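You operate a simulated robot arm through the tools that you are given. There is no shell and no other tool.

You are at the controls of a simulated robot arm. One attempt, no reset.

JOB
Drain tank 2 dry with the short hose from the rack.
Fine: use the Drain coupler; shut its valve and put the hose back.

The check looks at the end state, three seconds after you hand in, the way a careful person would. Anything else that was tipped, shoved, dropped, spilled or broken makes it a failure.

ROBOT AND FRAMES
A 7-joint arm with a two-finger parallel gripper, fixed in place. Base frame: the origin is at the foot of the arm, x ahead of it, y to its left, z up. Lengths are in m, angles in degrees, forces in N, time in s.
With the tool pointing down near the work surface it reaches from about 0.28 to 0.68 m from the base axis. Its first joint turns from -66.0 to 66.0 degrees. Payload 1.57 kg.
The tool frame sits at the grasp point between the pads (the TCP): z along the fingers, y along the line on which they close. The tips reach 0.03 m beyond it. The gripper opens to 0.11 m. The fingers are 0.024 m wide and 0.012 m thick; the gripper's body (0.048 by 0.112 m) begins 0.078 m behind the TCP.
Orientation is that of the tool frame in the base frame, as a unit quaternion [w, x, y, z]. With the fingers straight down and closing along the base's y, the tool's x points along the base's -x, its y along +y and its z along -z.

CONTROLS
- The arm moves only by the tool nudge_tool. Its argument "targets" is a list of rows, each a list of 7 numbers: the turn, a rotation vector about the tool's x, y, z in degrees, then the shift along the tool's x, y, z in m, then the gripper command, from -1 (fully open) to 1 (shut), values between in proportion. In form: [[wx, wy, wz, dx, dy, dz, jaw], ...]. A call has 1 to 20 rows; each row is the pose to reach, as a shift and turn from the pose commanded when the call began, along the tool's axes at that moment. Rows are played at 5 a second. More than 0.05 m and 8.6 degrees between two rows, or a gripper value outside its range, and nothing of the call is played. Where a pose cannot be reached the arm comes as near as it can. A force on the tool above 40 N (or 10 N above the force at the start of the call, whichever is more), or a blocked arm, ends the call early, and 0.2 s more pass. Each finger travels about 0.108 m/s and halts on what it meets, pressing with about 28 N; the grip force reading is that of the motor and also rises with nothing between the fingers. The clock runs only during rows and for 0.2 s after the last one: add rows that repeat a pose to give the fingers time. It gives the time, the measured TCP pose, the force on the tool (base axes), the opening and the grip force at its end, in the units of the frame above (readings bear some noise), with the torque about the TCP (base axes, N m) and any sound that the robot's microphone picked up, and new pictures: "show" is both (left out), scene, wrist or none.
- Cameras (640 x 400 px; columns grow to the right, rows downward): "scene" is fixed at [0.0667, -0.4256, 1.3589]; the picture's right is [0.62, 0.79, 0.00], its down [0.73, -0.58, -0.36] and it looks along [-0.29, 0.22, -0.93] (base axes); focal length 214 px, centre (320, 200). "wrist" rides on the gripper at [0.07, 0.016, -0.141] in the tool frame; the picture's right is [-0.23, 0.97, 0.00], its down [-0.86, -0.20, -0.48] and it looks along [-0.47, -0.11, 0.88] (tool axes); focal length 222 px, centre (320, 200). There is no depth. A picture from a camera that has moved, and an enlarged one, comes with that camera's place and axes in the base frame and with its lens.
- inspect(camera, box): a new picture of the part [left, top, right, bottom] of that camera's present view, enlarged. No time passes.
- finish_job(): hands the job in; it is judged then, once.

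Nothing tells you positions but the pictures and the camera data. Unless the task says otherwise, let go and move clear before handing in.

The tools are called after "Emit:" as a command line: name --pt "numbers of a row" for each row, then --argument value for the rest, lists and objects as JSON in quotes. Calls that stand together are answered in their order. nudge_tool: Moves the arm, as the interface text tells. Its arguments: {"type":"object","properties":{"targets":{"type":"array"},"show":{"type":"string","enum":["both","scene","wrist","none"]}},"required":["targets"]} The other tools are called the same way: inspect (camera, box) takes an enlarged picture of a part of a camera's view; finish_job () hands the job in.

At the start:

```text
clock: 0.0
eef_pos: [0.3289, 0.0042, 1.2658]
tcp_rot: [0.001, -0.001, 1.0, 0.001]
contact_force: [-0.6, -0.1, 0.7]
moment: [-0.02, -0.02, 0.0]
grip_width: 0.11
gripper_force: 0.1
```

scene: 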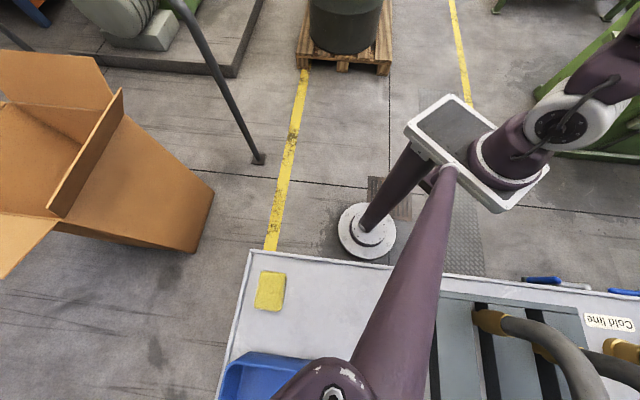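
wrist: 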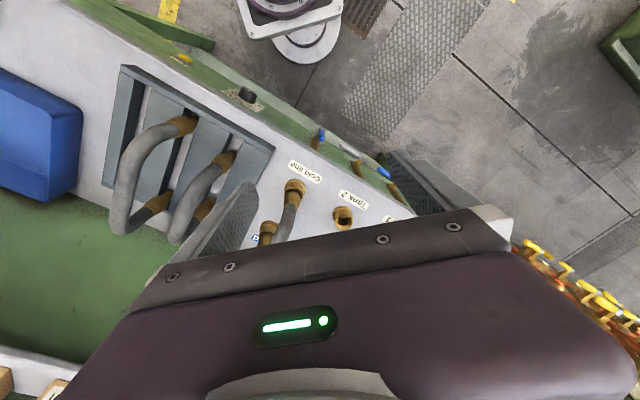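

I see a bench with a rack holding two hoses, couplers with labels ("Cold line", "Tank 2", ...), and valves behind them. I'll enlarge the views first to read labels and geometry.

Emit:
inspect --camera "wrist" --box '[80, 40, 440, 265]'

Emit:
inspect --camera "scene" --box '[400, 250, 640, 400]'

Emit:
inspect --camera "scene" --box '[200, 240, 440, 400]'

```text
1.78 times, centred on (260, 152) of wrist
camera zoom: at [0.2597, 0.0202, 1.4057], right [0.23, 0.97, 0.0], down [0.85, -0.2, 0.48], along [0.47, -0.11, -0.88], focal length 395 px, centre (427, 284)
```

zoom: 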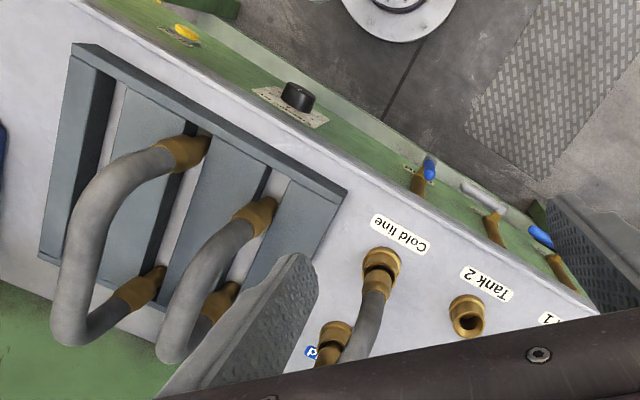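

```text
2.67 times, centred on (520, 325) of scene
camera zoom: at [0.0667, -0.4256, 1.3589], right [0.62, 0.79, 0.0], down [0.73, -0.58, -0.36], along [-0.29, 0.22, -0.93], focal length 572 px, centre (-213, -133)
```

zoom: 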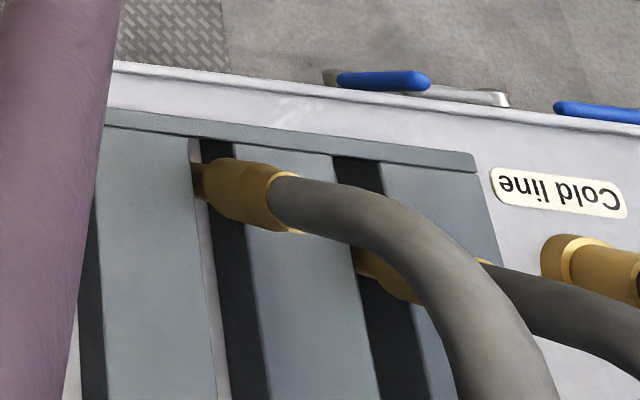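

```text
2.50 times, centred on (320, 320) of scene
camera zoom: at [0.0667, -0.4256, 1.3589], right [0.62, 0.79, 0.0], down [0.73, -0.58, -0.36], along [-0.29, 0.22, -0.93], focal length 536 px, centre (320, -100)
```

zoom: 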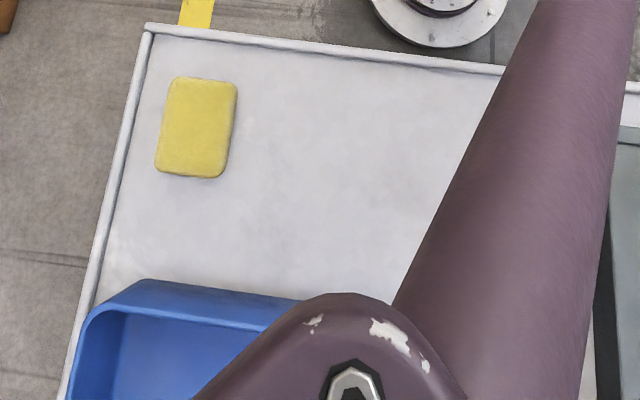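

The bench runs diagonally about 0.3 m to the robot's front-right, with its top near z ≈ 0.92. I'll turn the wrist 45° to face it squarely and get a better overview.

Emit:
nudge_tool --pt "0 0 8 0.005 -0.02 -0.005 -1" --pt "0 0 16 0.01 -0.04 -0.01 -1" --pt "0 0 24 0.015 -0.06 -0.015 -1" --pt "0 0 32 0.02 -0.08 -0.02 -1" --pt "0 0 40 0.025 -0.1 -0.03 -1" --pt "0 0 45 0.03 -0.11 -0.03 -1" --pt "0 0 45 0.03 -0.11 -0.03 -1"

```text
clock: 1.6
eef_pos: [0.3001, -0.1066, 1.2957]
tcp_rot: [0.001, 0.384, 0.923, 0.0]
contact_force: [0.0, -0.2, 0.1]
moment: [0.04, 0.03, 0.01]
grip_width: 0.1101
gripper_force: 0.0
camera wrist: at [0.2619, -0.0459, 1.4357], right [0.85, 0.53, 0.0], down [0.46, -0.75, 0.48], along [0.25, -0.41, -0.88], focal length 222 px, centre (320, 200)
```

scene: 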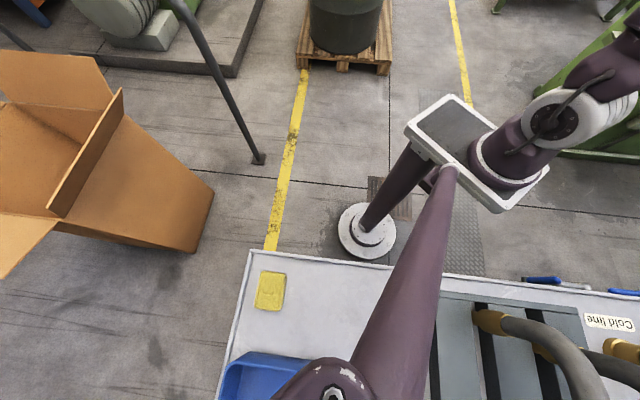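
wrist: 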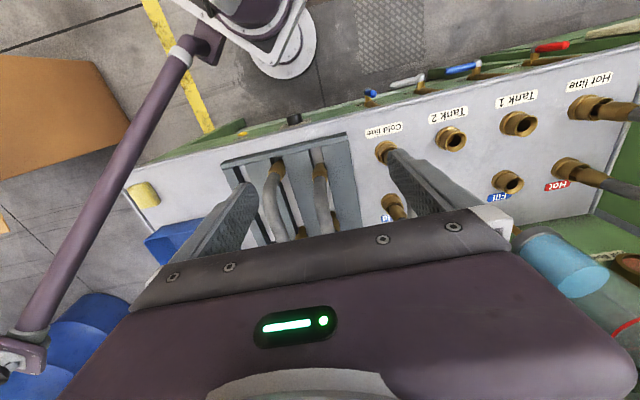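

The panel has two rows of couplers: Cold line, Tank 2, Tank 1, Hot line on top, with Cold, ?, Fill, Hot below. I'll slide along the bench to see the hidden coupler, which is probably Drain, and the valves.

Emit:
nudge_tool --pt "0 0 0 0.01 0.04 -0.01 -1" --pt "0 0 0 0.02 0.08 -0.02 -1" --pt "0 0 0 0.03 0.12 -0.03 -1" --pt "0 0 0 0.04 0.16 -0.04 -1" --pt "0 0 0 0.05 0.2 -0.05 -1" --pt "0 0 0 0.05 0.23 -0.05 -1" --pt "0 0 0 0.05 0.23 -0.05 -1"

```text
clock: 3.2
eef_pos: [0.4166, 0.0859, 1.332]
tcp_rot: [0.001, 0.383, 0.924, 0.001]
contact_force: [-0.2, -0.3, 0.5]
moment: [0.06, 0.0, 0.01]
grip_width: 0.11
gripper_force: 0.1
out of reach, approached as far as the arm can: row 5, 6, 7
camera wrist: at [0.3795, 0.1465, 1.4725], right [0.85, 0.53, 0.0], down [0.46, -0.75, 0.48], along [0.26, -0.41, -0.88], focal length 222 px, centre (320, 200)
```

scene: 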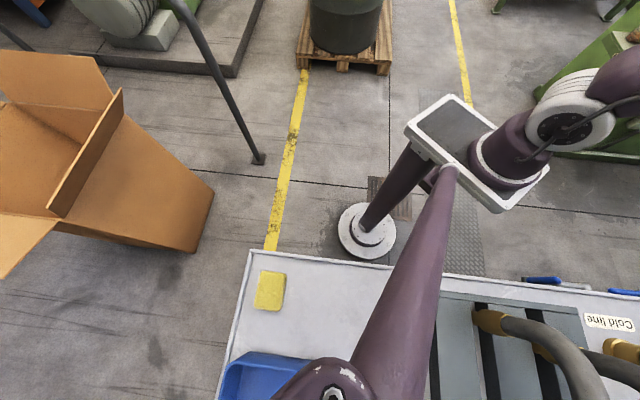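
wrist: 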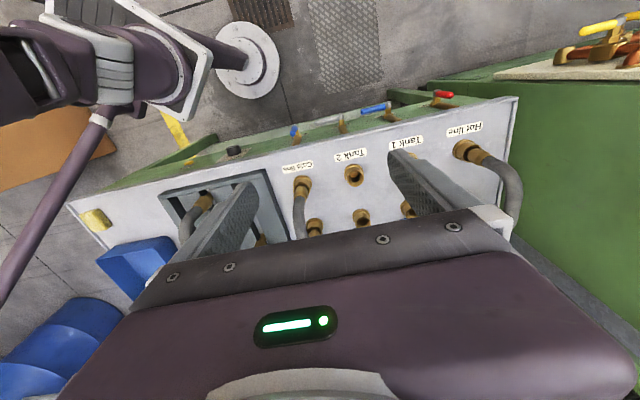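

Emit:
inspect --camera "wrist" --box '[240, 70, 530, 250]'

Emit:
inspect --camera "wrist" --box '[60, 100, 300, 250]'

```text
2.21 times, centred on (385, 160) of wrist
camera zoom: at [0.3795, 0.1465, 1.4725], right [0.85, 0.53, 0.0], down [0.46, -0.75, 0.48], along [0.26, -0.41, -0.88], focal length 490 px, centre (177, 288)
```

zoom: 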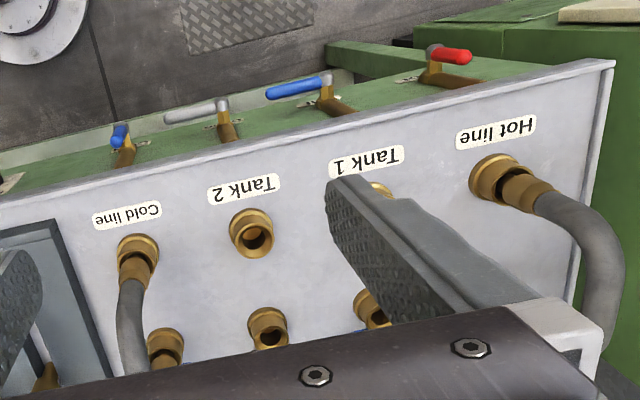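

```text
2.67 times, centred on (180, 175) of wrist
camera zoom: at [0.3795, 0.1465, 1.4725], right [0.85, 0.53, 0.0], down [0.46, -0.75, 0.48], along [0.26, -0.41, -0.88], focal length 592 px, centre (693, 267)
```

zoom: 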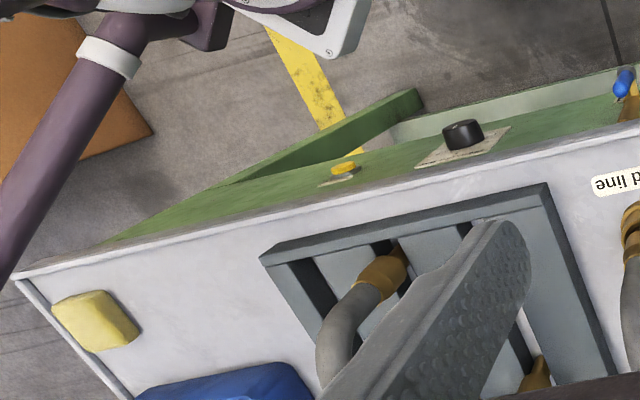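

The coupler directly below Tank 2 is probably Drain. I'll move forward to look down on the bottom row and the hose rack.

Emit:
nudge_tool --pt "0 0 0 -0.04 -0.01 0.01 -1" --pt "0 0 0 -0.08 -0.02 0.02 -1" --pt "0 0 0 -0.12 -0.03 0.03 -1" --pt "0 0 0 -0.16 -0.03 0.04 -1" --pt "0 0 0 -0.2 -0.03 0.05 -1" --pt "0 0 0 -0.24 -0.03 0.05 -1" --pt "0 0 0 -0.26 -0.03 0.05 -1" --pt "0 0 0 -0.26 -0.03 0.05 -1"

```text
clock: 5.0
eef_pos: [0.5316, -0.0975, 1.2709]
tcp_rot: [0.003, 0.383, 0.924, 0.0]
contact_force: [-0.4, -0.6, -0.8]
moment: [0.01, -0.03, -0.03]
grip_width: 0.1101
gripper_force: 0.1
out of reach, approached as far as the arm can: row 5, 6, 7, 8
camera wrist: at [0.4934, -0.0379, 1.4098], right [0.85, 0.53, 0.0], down [0.46, -0.75, 0.48], along [0.26, -0.41, -0.88], focal length 222 px, centre (320, 200)
```

scene: 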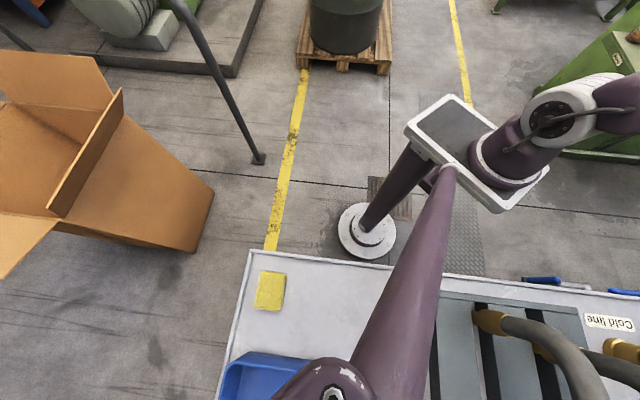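
wrist: 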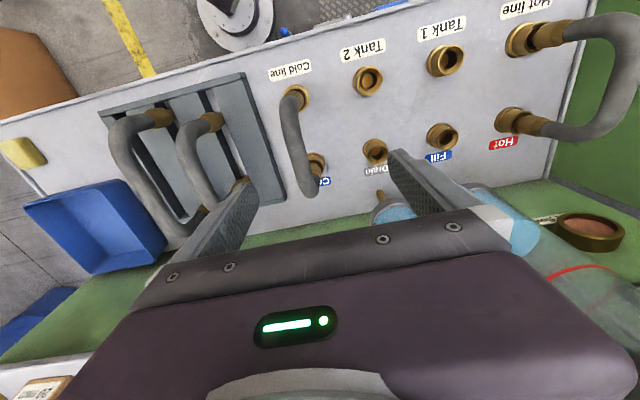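

Emit:
inspect --camera "wrist" --box '[240, 20, 620, 260]'

Emit:
inspect --camera "wrist" --box '[60, 50, 340, 250]'

```text
1.67 times, centred on (430, 140) of wrist
camera zoom: at [0.4934, -0.0379, 1.4098], right [0.85, 0.53, 0.0], down [0.46, -0.75, 0.48], along [0.26, -0.41, -0.88], focal length 370 px, centre (137, 300)
```

zoom: 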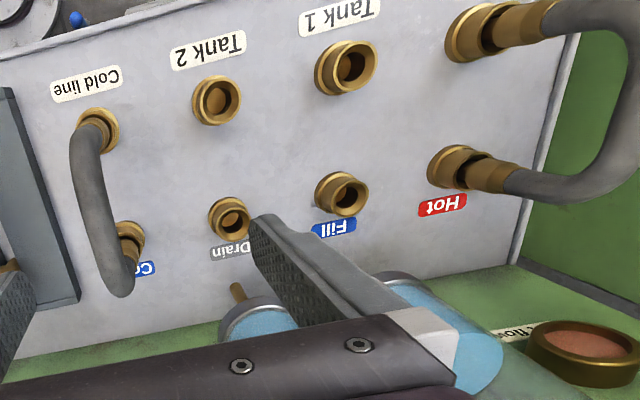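

```text
2.00 times, centred on (200, 150) of wrist
camera zoom: at [0.4934, -0.0379, 1.4098], right [0.85, 0.53, 0.0], down [0.46, -0.75, 0.48], along [0.26, -0.41, -0.88], focal length 444 px, centre (560, 300)
```

zoom: 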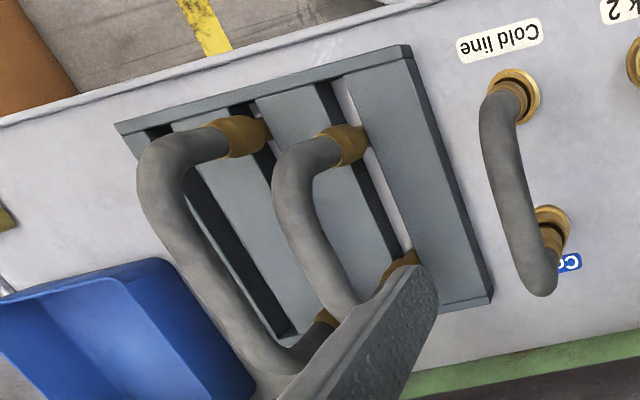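

Drain is confirmed under Tank 2, and the rack holds a shorter hose nearest Cold line plus a longer one. Next I'll move back and tilt to look at the valve levers on the front face.

Emit:
nudge_tool --pt "0 0 0 0.04 0 0.0 -1" --pt "0 0 0 0.08 0 0.01 -1" --pt "0 0 0 0.12 0 0.02 -1" --pt "0 -4 0 0.16 0 0.03 -1" --pt "0 -10 0 0.2 0 0.05 -1" --pt "0 -16 0 0.24 0 0.07 -1" --pt "0 -20 0 0.26 0 0.09 -1" --pt "0 -20 0 0.26 0 0.09 -1"

```text
clock: 6.8
eef_pos: [0.3484, 0.0861, 1.18]
tcp_rot: [0.162, 0.376, 0.91, -0.065]
contact_force: [-0.2, -0.9, -0.3]
moment: [0.01, -0.01, 0.02]
grip_width: 0.11
gripper_force: 0.2
camera wrist: at [0.2796, 0.1768, 1.2871], right [0.84, 0.54, 0.08], down [0.31, -0.59, 0.74], along [0.45, -0.6, -0.66], focal length 222 px, centre (320, 200)
```

scene: 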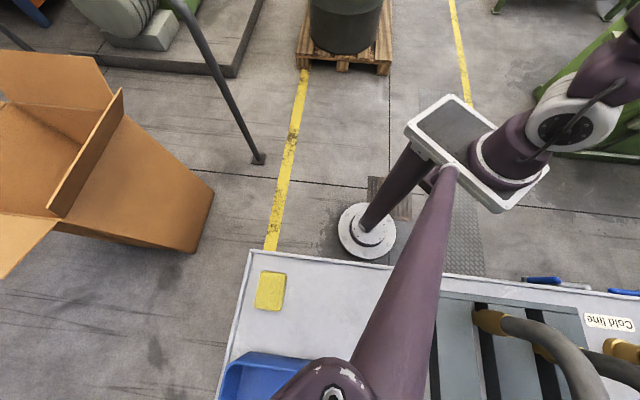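
wrist: 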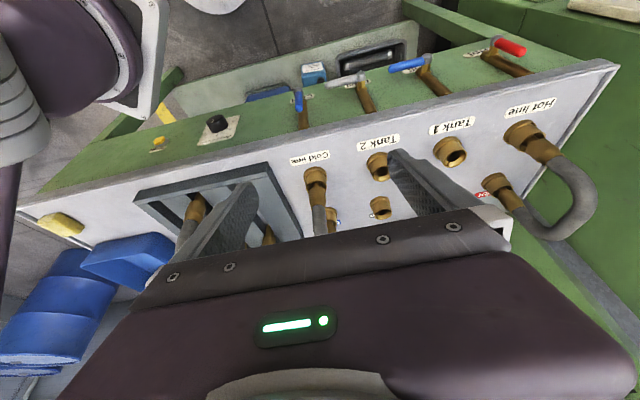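

Emit:
inspect --camera "wrist" --box '[240, 20, 560, 220]'

Emit:
inspect --camera "wrist" --box '[130, 60, 370, 210]'

```text
2.00 times, centred on (400, 120) of wrist
camera zoom: at [0.2796, 0.1768, 1.2871], right [0.84, 0.54, 0.08], down [0.31, -0.59, 0.74], along [0.45, -0.6, -0.66], focal length 444 px, centre (160, 360)
```

zoom: 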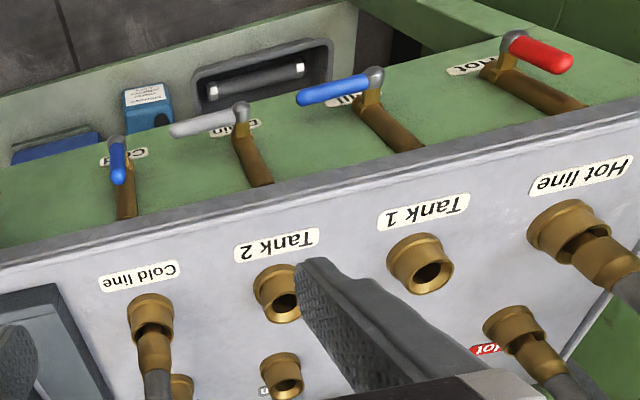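

```text
2.67 times, centred on (250, 135) of wrist
camera zoom: at [0.2796, 0.1768, 1.2871], right [0.84, 0.54, 0.08], down [0.31, -0.59, 0.74], along [0.45, -0.6, -0.66], focal length 592 px, centre (507, 373)
```

zoom: 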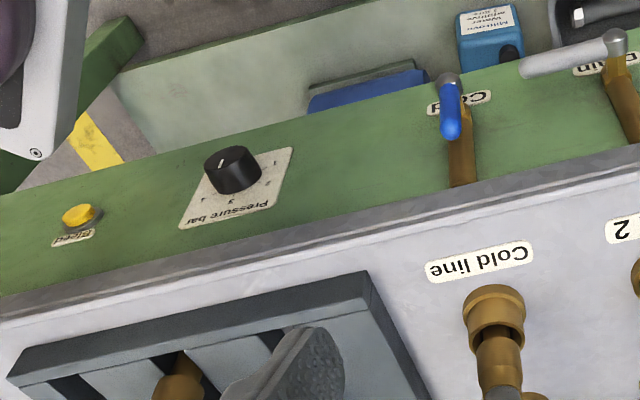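

The lower front shelf carries valves labelled Cold, Drain, Fill and Hot, plus a "Pressure bar" knob, a "Bleed" button and a small blue box with a note. I'll zoom in to read these.

Emit:
inspect --camera "wrist" --box '[280, 50, 360, 100]'

Emit:
inspect --camera "wrist" --box '[340, 60, 420, 110]'

Emit:
inspect --camera "wrist" --box '[140, 100, 252, 170]'

Emit:
inspect --camera "wrist" --box '[380, 35, 540, 135]'

```text
8.00 times, centred on (320, 75) of wrist
camera zoom: at [0.2796, 0.1768, 1.2871], right [0.84, 0.54, 0.08], down [0.31, -0.59, 0.74], along [0.45, -0.6, -0.66], focal length 1777 px, centre (320, 1200)
```

zoom: 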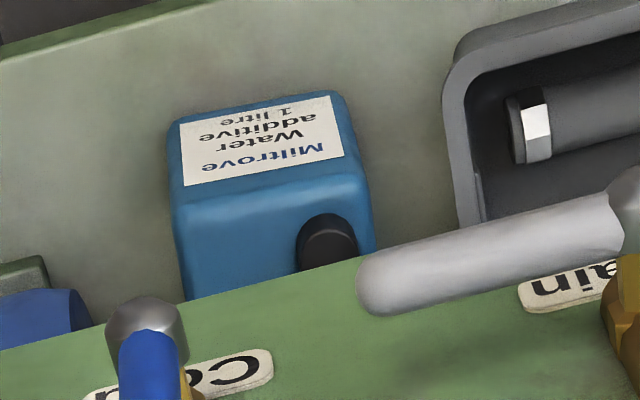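

```text
8.00 times, centred on (380, 85) of wrist
camera zoom: at [0.2796, 0.1768, 1.2871], right [0.84, 0.54, 0.08], down [0.31, -0.59, 0.74], along [0.45, -0.6, -0.66], focal length 1777 px, centre (-160, 1120)
```

zoom: 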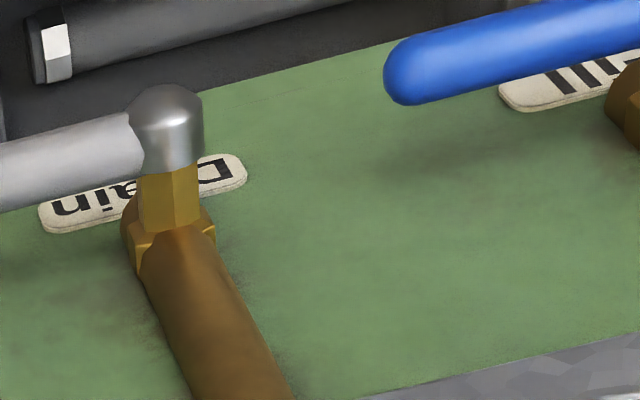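

```text
5.71 times, centred on (196, 135) of wrist
camera zoom: at [0.2796, 0.1768, 1.2871], right [0.84, 0.54, 0.08], down [0.31, -0.59, 0.74], along [0.45, -0.6, -0.66], focal length 1269 px, centre (1029, 571)
```

zoom: 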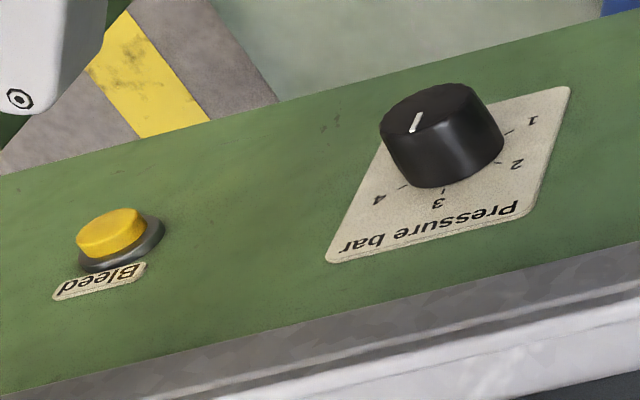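

```text
4.00 times, centred on (460, 85) of wrist
camera zoom: at [0.2796, 0.1768, 1.2871], right [0.84, 0.54, 0.08], down [0.31, -0.59, 0.74], along [0.45, -0.6, -0.66], focal length 888 px, centre (-240, 660)
```

zoom: 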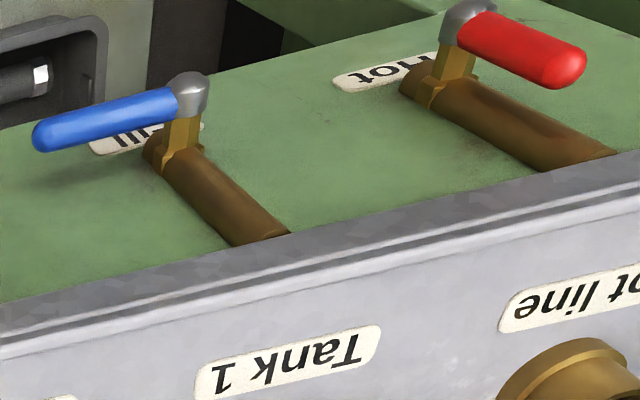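

The front face is vertical. The Drain handle points sideways (shut), while Cold and Hot point up (open). Before touching anything I'll look at the tanks behind the panel, starting by levelling the tool and moving over it.

Emit:
nudge_tool --pt "0 4 0 -0.04 0.01 0.008 -1" --pt "0 8 0 -0.08 0.02 0.016 -1" --pt "0 12 0 -0.12 0.03 0.025 -1" --pt "0 16 0 -0.16 0.04 0.034 -1" --pt "0 20 0 -0.2 0.05 0.043 -1" --pt "0 20 0 -0.217 0.05 0.047 -1" --pt "0 20 0 -0.217 0.05 0.047 -1" --show "none"

```text
clock: 8.4
eef_pos: [0.5388, -0.0363, 1.2108]
tcp_rot: [0.0, 0.383, 0.924, 0.0]
contact_force: [0.8, -0.9, 0.7]
moment: [0.0, -0.04, 0.01]
grip_width: 0.1103
gripper_force: 0.0
```

Emit:
nudge_tool --pt "0 0 -8 0 0 0 -1" --pt "0 0 -16 0 0 0 -1" --pt "0 0 -24 0 0 0 -1" --pt "0 0 -32 0 0 0 -1" --pt "0 0 -40 0 0 0 -1" --pt "0 0 -48 0 0 0 -1" --pt "0 0 -56 0 0 0 -1" --pt "0 0 -64 0 0 0 -1" --pt "0 0 -72 0 0 0 -1" --pt "0 0 -72 0 0 0 -1" --show "wrist"

```text
clock: 10.6
eef_pos: [0.5396, -0.0359, 1.2108]
tcp_rot: [0.001, -0.234, 0.972, 0.0]
contact_force: [-0.8, -0.6, -0.1]
moment: [-0.02, 0.01, 0.02]
grip_width: 0.11
gripper_force: 0.0
camera wrist: at [0.4697, -0.0525, 1.3505], right [-0.24, 0.97, 0.0], down [0.85, 0.21, 0.48], along [0.47, 0.12, -0.88], focal length 222 px, centre (320, 200)
```

wrist: 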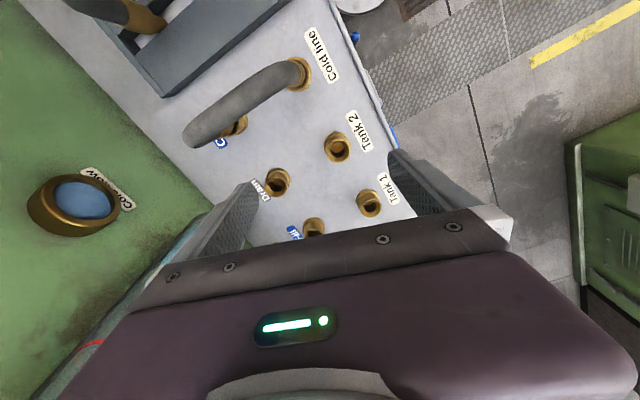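

I can see a Cold flow gauge, and the tanks are at the edge of the frame behind the gripper. I'll shift along the bench so they fall in the clear part of the view.

Emit:
nudge_tool --pt "0 0 -4 -0.04 0.023 0.01 -1" --pt "0 0 -8 -0.08 0.046 0.02 -1" --pt "0 0 -12 -0.124 0.072 0.03 -1" --pt "0 0 -18 -0.124 0.072 0.03 -1" --pt "0 0 -18 -0.124 0.072 0.03 -1" --show "wrist"

```text
refused: row 3 steps farther than a row can; nothing moved
```

Emit:
nudge_tool --pt "0 0 -4 -0.031 0.018 0.01 -1" --pt "0 0 -8 -0.062 0.036 0.02 -1" --pt "0 0 -12 -0.093 0.054 0.025 -1" --pt "0 0 -18 -0.124 0.072 0.03 -1" --pt "0 0 -18 -0.124 0.072 0.03 -1" --show "wrist"

```text
clock: 11.8
eef_pos: [0.6105, 0.0626, 1.1877]
tcp_rot: [0.001, -0.381, 0.925, 0.0]
contact_force: [-0.2, 0.5, -0.2]
moment: [0.0, 0.0, -0.02]
grip_width: 0.1099
gripper_force: 0.0
out of reach, approached as far as the arm can: row 4, 5
camera wrist: at [0.5497, 0.0253, 1.328], right [-0.52, 0.85, 0.0], down [0.75, 0.46, 0.48], along [0.41, 0.25, -0.88], focal length 222 px, centre (320, 200)
```

wrist: 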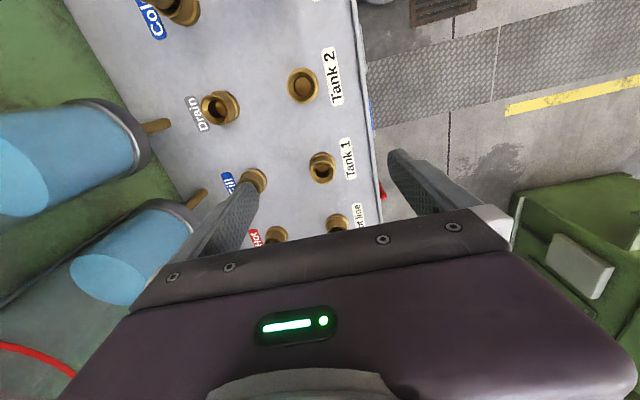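

From here I can see both tanks as standing cylinders with blue liquid. I'll zoom in for a baseline level.

Emit:
inspect --camera "wrist" --box '[0, 60, 240, 210]'

Emit:
inspect --camera "wrist" --box '[0, 180, 240, 400]'

```text
2.67 times, centred on (120, 135) of wrist
camera zoom: at [0.5497, 0.0253, 1.328], right [-0.52, 0.85, 0.0], down [0.75, 0.46, 0.48], along [0.41, 0.25, -0.88], focal length 592 px, centre (853, 373)
```

zoom: 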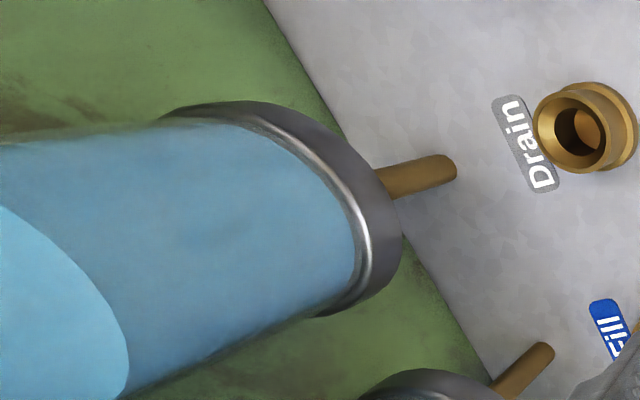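

```text
1.82 times, centred on (120, 290) of wrist
camera zoom: at [0.5497, 0.0253, 1.328], right [-0.52, 0.85, 0.0], down [0.75, 0.46, 0.48], along [0.41, 0.25, -0.88], focal length 404 px, centre (684, 36)
```

zoom: 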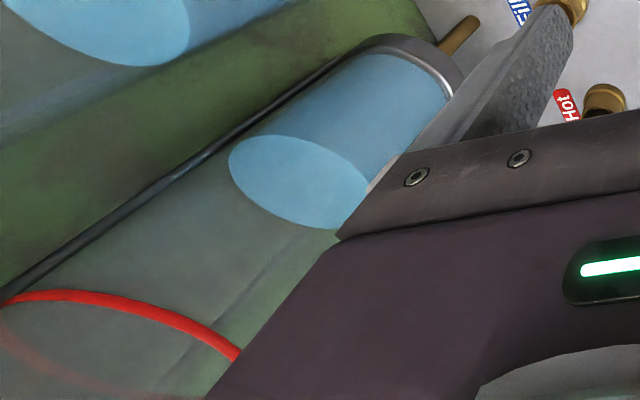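

Tank 2's baseline level is clear. Now I'll turn back square to the bench and move over the rack to look straight down at the short hose.

Emit:
nudge_tool --pt "0 0 7.5 0.026 -0.007 -0.005 -1" --pt "0 0 15 0.052 -0.014 -0.01 -1" --pt "0 0 22.5 0.078 -0.021 -0.015 -1" --pt "0 0 30 0.104 -0.028 -0.02 -1" --pt "0 0 37.5 0.13 -0.035 -0.025 -1" --pt "0 0 45 0.156 -0.042 -0.03 -1" --pt "0 0 52.5 0.182 -0.049 -0.03 -1" --pt "0 0 60 0.208 -0.056 -0.03 -1" --pt "0 0 67.5 0.234 -0.063 -0.03 -1" --pt "0 0 75 0.26 -0.07 -0.03 -1" --pt "0 0 82.5 0.286 -0.077 -0.03 -1" --pt "0 0 90 0.311 -0.083 -0.03 -1" --pt "0 0 90 0.311 -0.083 -0.03 -1"

```text
clock: 14.6
eef_pos: [0.45, -0.2179, 1.2171]
tcp_rot: [0.001, 0.383, 0.924, 0.0]
contact_force: [-0.4, 0.0, -0.6]
moment: [0.0, -0.02, 0.03]
grip_width: 0.1099
gripper_force: 0.1
camera wrist: at [0.412, -0.1561, 1.3572], right [0.85, 0.53, 0.0], down [0.46, -0.75, 0.48], along [0.25, -0.41, -0.88], focal length 222 px, centre (320, 200)
```

scene: 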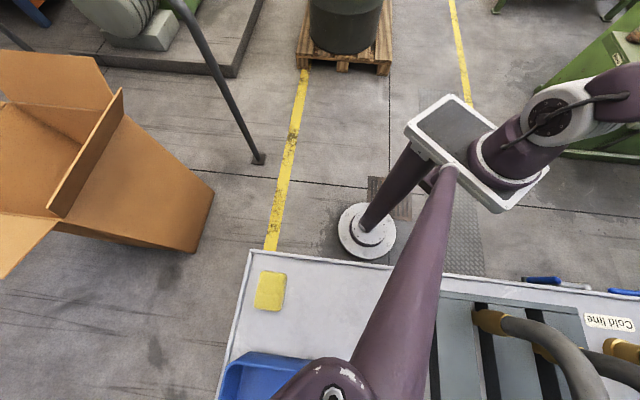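
wrist: 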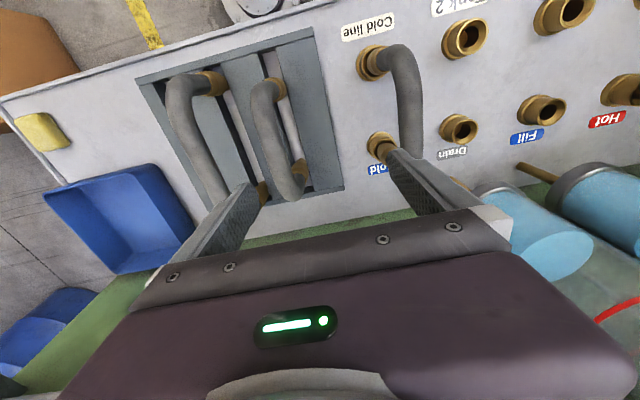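

Emit:
inspect --camera "wrist" --box '[130, 20, 370, 220]'

Emit:
inspect --camera "scene" --box '[440, 270, 640, 400]'

Emit:
inspect --camera "wrist" --box '[330, 0, 530, 180]'

```text
2.00 times, centred on (250, 120) of wrist
camera zoom: at [0.412, -0.1561, 1.3572], right [0.85, 0.53, 0.0], down [0.46, -0.75, 0.48], along [0.25, -0.41, -0.88], focal length 444 px, centre (460, 360)
```

zoom: 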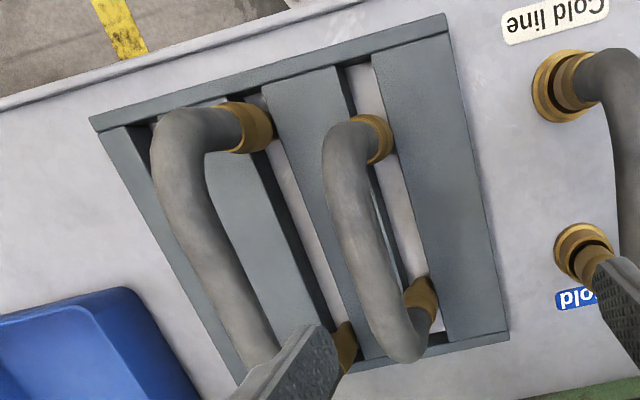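

```text
3.08 times, centred on (540, 335) of scene
camera zoom: at [0.0667, -0.4256, 1.3589], right [0.62, 0.79, 0.0], down [0.73, -0.58, -0.36], along [-0.29, 0.22, -0.93], focal length 660 px, centre (-357, -215)
```

zoom: 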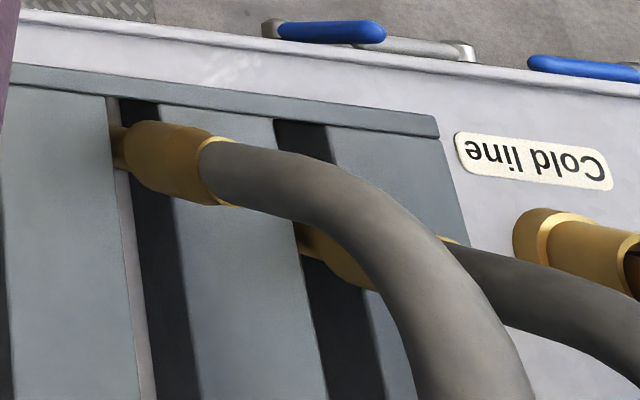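

```text
2.22 times, centred on (430, 90) of wrist
camera zoom: at [0.412, -0.1561, 1.3572], right [0.85, 0.53, 0.0], down [0.46, -0.75, 0.48], along [0.25, -0.41, -0.88], focal length 494 px, centre (76, 444)
```

zoom: 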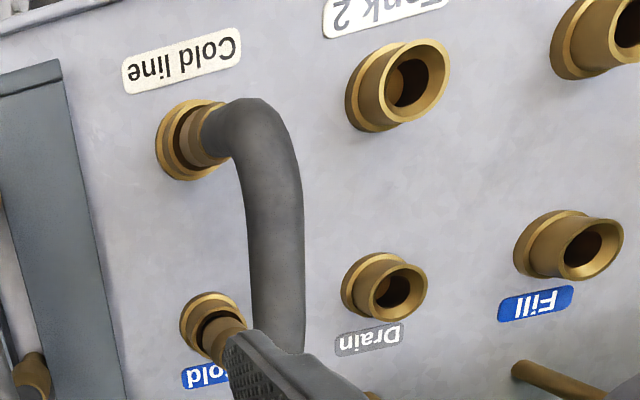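

The short hose spans n ≈ 0.40–0.54 at e ≈ 0.11 in bench coordinates. That's 0.14 m, the same as the Tank 2–Drain spacing, and its crest is near z ≈ 1.1. I'll move above it with the fingers partly closed to about 7 cm and check alignment.

Emit:
nudge_tool --pt "0 0 0 0 -0.02 0 -0.7" --pt "0 0 0 0 -0.04 0 -0.4" --pt "0 0 0 0 -0.055 0.01 -0.27" --pt "0 0 0 0 -0.055 0.025 -0.27" --pt "0 0 0 0 -0.055 0.04 -0.27" --pt "0 0 0 0 -0.055 0.04 -0.27" --show "both"

```text
clock: 16.0
eef_pos: [0.4103, -0.2562, 1.1778]
tcp_rot: [0.0, 0.382, 0.924, -0.001]
contact_force: [0.4, 0.9, -0.4]
moment: [-0.01, 0.02, -0.01]
grip_width: 0.0697
gripper_force: 0.0
camera wrist: at [0.3729, -0.1944, 1.3176], right [0.85, 0.53, 0.0], down [0.46, -0.75, 0.48], along [0.25, -0.41, -0.88], focal length 222 px, centre (320, 200)
```

scene: 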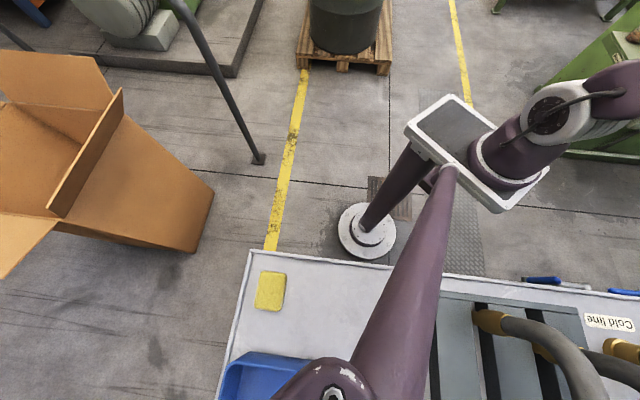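
wrist: 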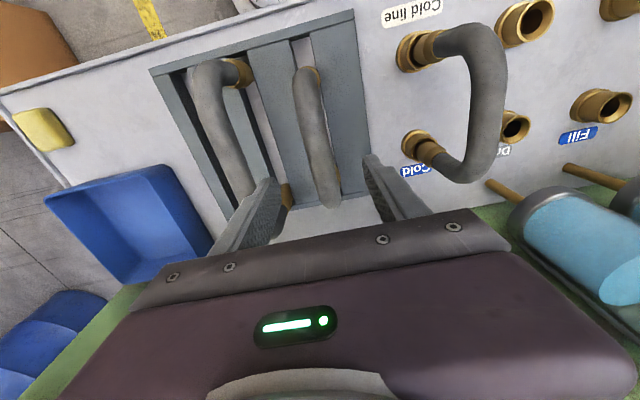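

Emit:
inspect --camera "wrist" --box '[220, 40, 420, 220]'

```text
2.22 times, centred on (320, 130) of wrist
camera zoom: at [0.3729, -0.1944, 1.3176], right [0.85, 0.53, 0.0], down [0.46, -0.75, 0.48], along [0.25, -0.41, -0.88], focal length 494 px, centre (320, 356)
```

zoom: 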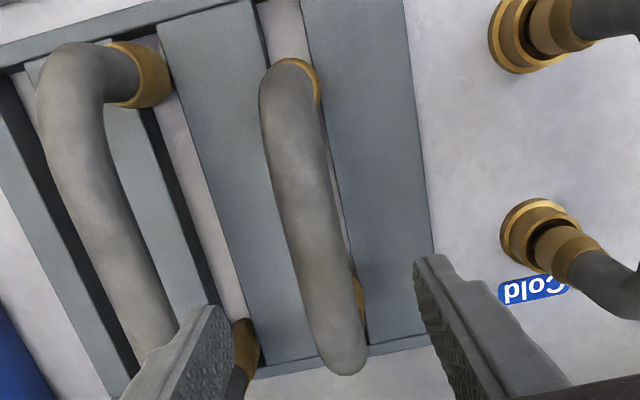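

The hose runs between the fingers and lines up well with the TCP at e ≈ 0.109. I'll descend around its crest and check before gripping.

Emit:
nudge_tool --pt "0 0 0 0 0 0.025 -0.27" --pt "0 0 0 0 0 0.05 -0.27" --pt "0 0 0 0 0 0.075 -0.27" --pt "0 0 0 0 0 0.095 -0.27" --pt "0 0 0 0 0 0.095 -0.27" --show "wrist"

```text
clock: 17.2
eef_pos: [0.4103, -0.2545, 1.0826]
tcp_rot: [0.001, 0.383, 0.924, 0.0]
contact_force: [0.1, -0.3, 0.3]
moment: [-0.02, -0.01, -0.01]
grip_width: 0.0701
gripper_force: 0.1
camera wrist: at [0.3727, -0.1948, 1.2221], right [0.85, 0.53, 0.0], down [0.46, -0.75, 0.48], along [0.25, -0.41, -0.88], focal length 222 px, centre (320, 200)
```

wrist: 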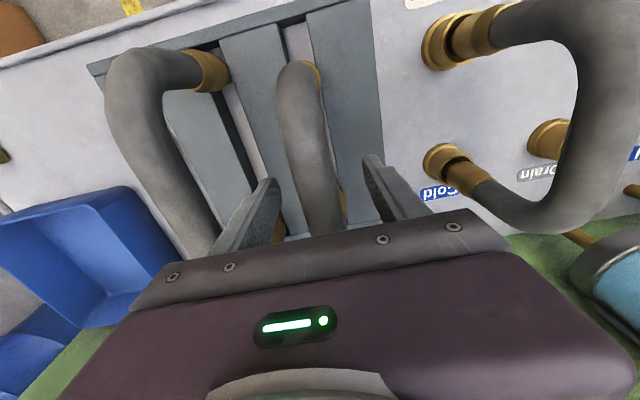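

Emit:
inspect --camera "wrist" --box '[200, 40, 440, 240]'

```text
2.00 times, centred on (320, 140) of wrist
camera zoom: at [0.3727, -0.1948, 1.2221], right [0.85, 0.53, 0.0], down [0.46, -0.75, 0.48], along [0.25, -0.41, -0.88], focal length 444 px, centre (320, 320)
```

zoom: 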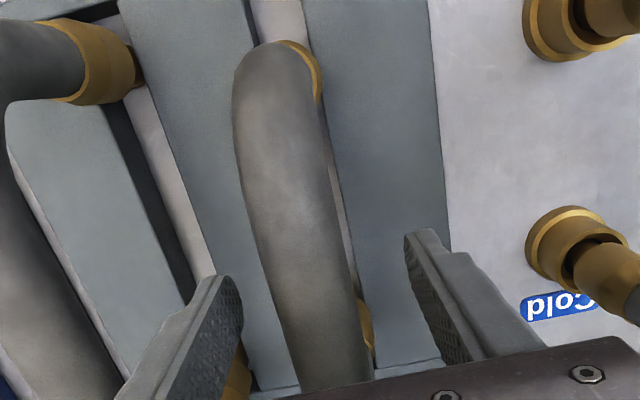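

Emit:
inspect --camera "wrist" --box '[270, 150, 390, 240]'

```text
4.44 times, centred on (330, 195) of wrist
camera zoom: at [0.3727, -0.1948, 1.2221], right [0.85, 0.53, 0.0], down [0.46, -0.75, 0.48], along [0.25, -0.41, -0.88], focal length 987 px, centre (276, 222)
```

zoom: 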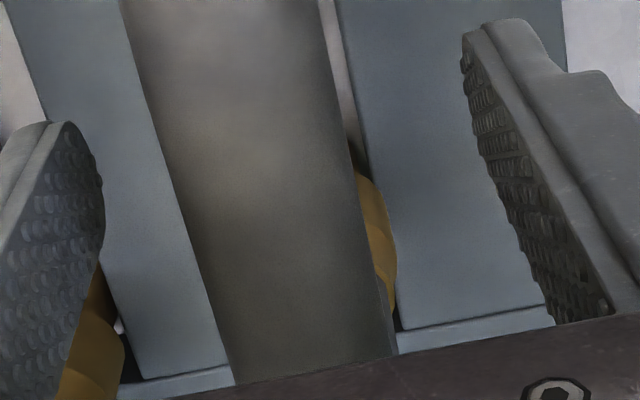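

The hose is within 1–2 mm of centre between the pads. I'll close on it gently.

Emit:
nudge_tool --pt "0 0 0 0 -0.0015 -0.003 -0.27" --pt "0 0 0 0 -0.0015 -0.003 0.2" --pt "0 0 0 0 -0.0015 -0.003 0.4" --pt "0 0 0 0 -0.0015 -0.003 1" --pt "0 0 0 0 -0.0015 -0.003 1" --pt "0 0 0 0 -0.0015 -0.003 1" --show "wrist"

```text
clock: 18.6
eef_pos: [0.4101, -0.2546, 1.0853]
tcp_rot: [0.001, 0.383, 0.924, -0.001]
contact_force: [0.3, -0.1, 1.6]
moment: [-0.02, -0.03, -0.01]
grip_width: 0.0256
gripper_force: 27.3
camera wrist: at [0.3717, -0.1959, 1.2254], right [0.85, 0.53, 0.0], down [0.46, -0.75, 0.48], along [0.25, -0.41, -0.88], focal length 222 px, centre (320, 200)
```

wrist: 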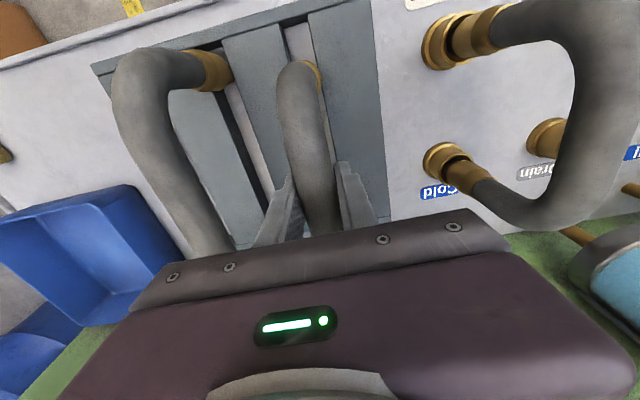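

Grip achieved at 25.6 mm. Now I'll lift slowly straight up and watch that the hose comes free.

Emit:
nudge_tool --pt "0 0 0 0 0 -0.01 1" --pt "0 0 0 0 0 -0.02 1" --pt "0 0 0 0 0 -0.03 1" --pt "0 0 0 0 0 -0.03 1" --show "wrist"

```text
clock: 19.6
eef_pos: [0.4098, -0.2554, 1.1153]
tcp_rot: [0.001, 0.383, 0.924, 0.0]
contact_force: [-0.4, -0.1, -3.4]
moment: [0.01, 0.01, -0.01]
grip_width: 0.0254
gripper_force: 27.9
camera wrist: at [0.3719, -0.1958, 1.2557], right [0.85, 0.53, 0.0], down [0.46, -0.75, 0.48], along [0.25, -0.41, -0.88], focal length 222 px, centre (320, 200)
```

wrist: 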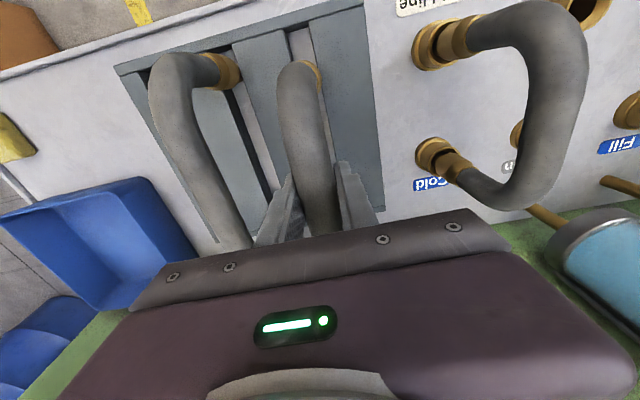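

The hose lifts freely, pulling about 3.4 N and well balanced. I'll raise it higher and pull it toward the robot so it passes in front of the Cold hose rather than over it.

Emit:
nudge_tool --pt "0 0 0 0 0 -0.03 1" --pt "0 0 0 0 0 -0.06 1" --pt "0 0 0 0 0 -0.085 1" --pt "0 0 0 0.03 0 -0.09 1" --pt "0 0 0 0.06 0 -0.09 1" --pt "0 0 0 0.09 0 -0.09 1" --pt "0 0 0 0.12 0 -0.09 1" --pt "0 0 0 0.15 0 -0.09 1" --pt "0 0 0 0.18 0 -0.09 1" --pt "0 0 0 0.195 0 -0.09 1" --pt "0 0 0 0.195 0 -0.09 1" --show "both"

```text
clock: 22.0
eef_pos: [0.2719, -0.1181, 1.2059]
tcp_rot: [0.001, 0.382, 0.924, -0.001]
contact_force: [-0.1, 0.1, -3.2]
moment: [0.02, 0.03, 0.02]
grip_width: 0.0255
gripper_force: 27.8
camera wrist: at [0.2341, -0.0573, 1.3459], right [0.85, 0.53, 0.0], down [0.46, -0.75, 0.48], along [0.25, -0.41, -0.88], focal length 222 px, centre (320, 200)
```

scene: 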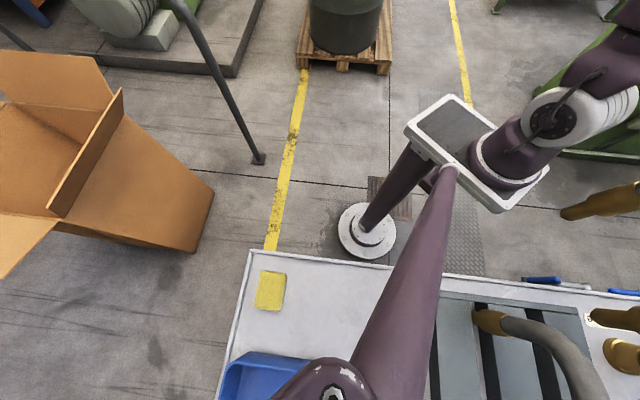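
wrist: 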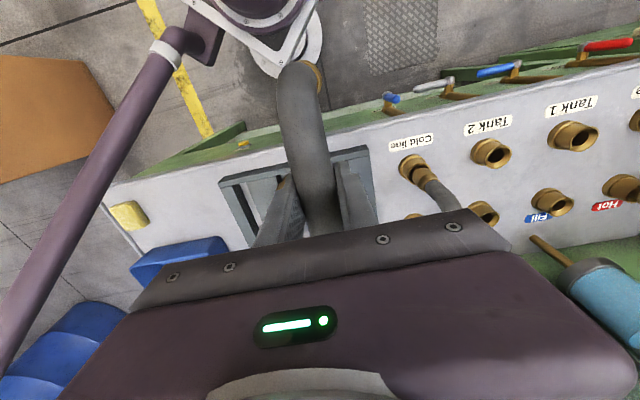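

The hose's fittings now show in the fixed camera. I'll zoom in there to measure how far the plug tips hang below the gripper.

Emit:
inspect --camera "scene" --box '[540, 160, 640, 230]'

Emit:
inspect --camera "scene" --box '[540, 280, 640, 400]'

```text
5.71 times, centred on (590, 195) of scene
camera zoom: at [0.0667, -0.4256, 1.3589], right [0.62, 0.79, 0.0], down [0.73, -0.58, -0.36], along [-0.29, 0.22, -0.93], focal length 1226 px, centre (-1223, 229)
```

zoom: 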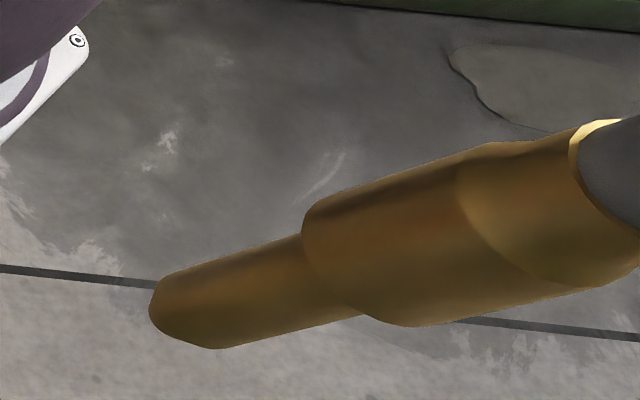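

```text
3.33 times, centred on (590, 340) of scene
camera zoom: at [0.0667, -0.4256, 1.3589], right [0.62, 0.79, 0.0], down [0.73, -0.58, -0.36], along [-0.29, 0.22, -0.93], focal length 715 px, centre (-580, -267)
```

zoom: 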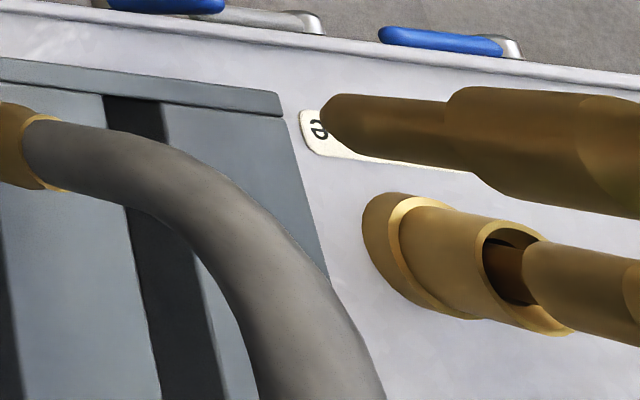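

The plug tips hang about 0.163 m below the TCP and are level, spaced 0.139 m, with rims near z ≈ 0.95. Averaging my views, Tank 2 is at (e 0.411, n 0.400) and Drain at (e 0.411, n 0.543). I'll carry the hose along the front to that column.

Emit:
nudge_tool --pt "0 0 0 0 0.03 0 1" --pt "0 0 0 0 0.06 0 1" --pt "0 0 0 0 0.09 0 1" --pt "0 0 0 0 0.12 0 1" --pt "0 0 0 0 0.15 0 1" --pt "0 0 0 0 0.18 0 1" --pt "0 0 0 0 0.21 0 1" --pt "0 0 0 0 0.24 0.01 1" --pt "0 0 0 0 0.27 0.02 1" --pt "0 0 0 0 0.3026 0.03 1" --pt "0 0 0 0 0.3026 0.045 1" --pt "0 0 0 0 0.3026 0.045 1" --show "wrist"

```text
clock: 24.6
eef_pos: [0.4868, 0.0946, 1.1613]
tcp_rot: [0.001, 0.383, 0.924, 0.0]
contact_force: [0.2, -0.5, -2.7]
moment: [-0.01, 0.07, -0.01]
grip_width: 0.0253
gripper_force: 28.3
camera wrist: at [0.4479, 0.156, 1.3004], right [0.85, 0.53, 0.0], down [0.46, -0.75, 0.48], along [0.25, -0.41, -0.88], focal length 222 px, centre (320, 200)
```

wrist: 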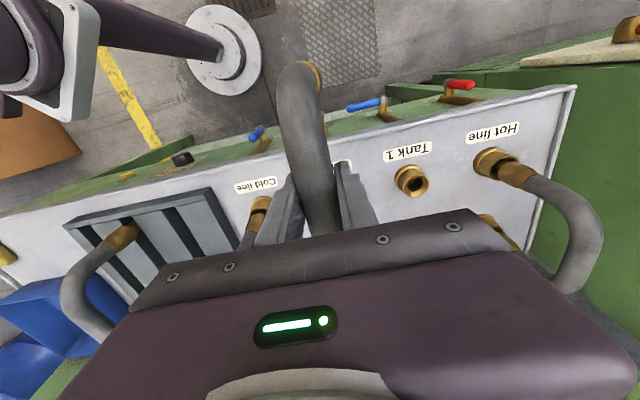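

Emit:
nudge_tool --pt "0 0 0 -0.03 0 0 1" --pt "0 0 0 -0.06 0 0 1" --pt "0 0 0 -0.09 0 0.003 1" --pt "0 0 0 -0.12 0 0.006 1" --pt "0 0 0 -0.15 0 0.01 1" --pt "0 0 0 -0.175 0 0.01 1" --pt "0 0 0 -0.1955 0 0.01 1" --pt "0 0 0 -0.1955 0 0.01 1" --show "wrist"

```text
clock: 26.4
eef_pos: [0.6262, -0.0424, 1.1515]
tcp_rot: [0.0, 0.382, 0.924, 0.0]
contact_force: [-0.1, 0.0, -4.0]
moment: [0.01, -0.01, 0.01]
grip_width: 0.0255
gripper_force: 28.3
camera wrist: at [0.5872, 0.0174, 1.291], right [0.85, 0.53, 0.0], down [0.46, -0.75, 0.48], along [0.25, -0.41, -0.88], focal length 222 px, centre (320, 200)
```

wrist: 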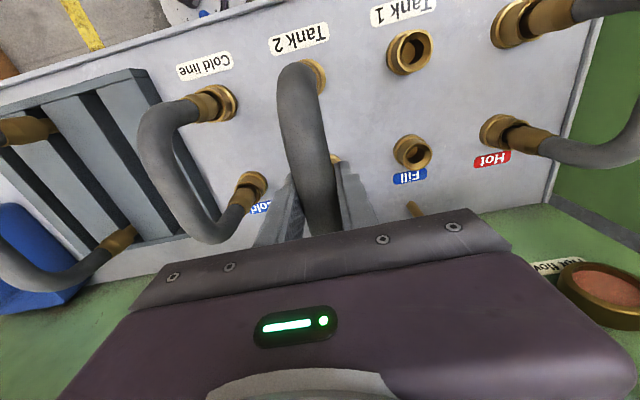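

Emit:
inspect --camera "wrist" --box '[260, 20, 460, 180]'

Emit:
inspect --camera "wrist" --box '[290, 120, 370, 220]'

```text
2.50 times, centred on (360, 100) of wrist
camera zoom: at [0.5872, 0.0174, 1.291], right [0.85, 0.53, 0.0], down [0.46, -0.75, 0.48], along [0.25, -0.41, -0.88], focal length 555 px, centre (220, 450)
```

zoom: 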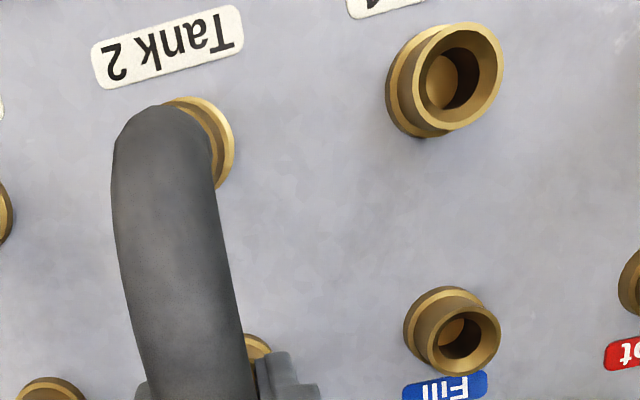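

```text
4.00 times, centred on (330, 170) of wrist
camera zoom: at [0.5872, 0.0174, 1.291], right [0.85, 0.53, 0.0], down [0.46, -0.75, 0.48], along [0.25, -0.41, -0.88], focal length 888 px, centre (280, 320)
```

zoom: 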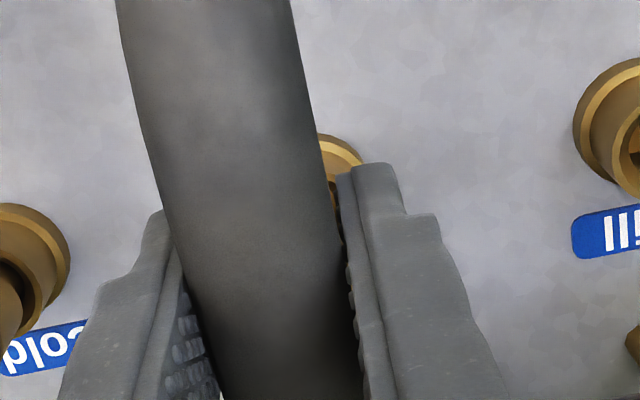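

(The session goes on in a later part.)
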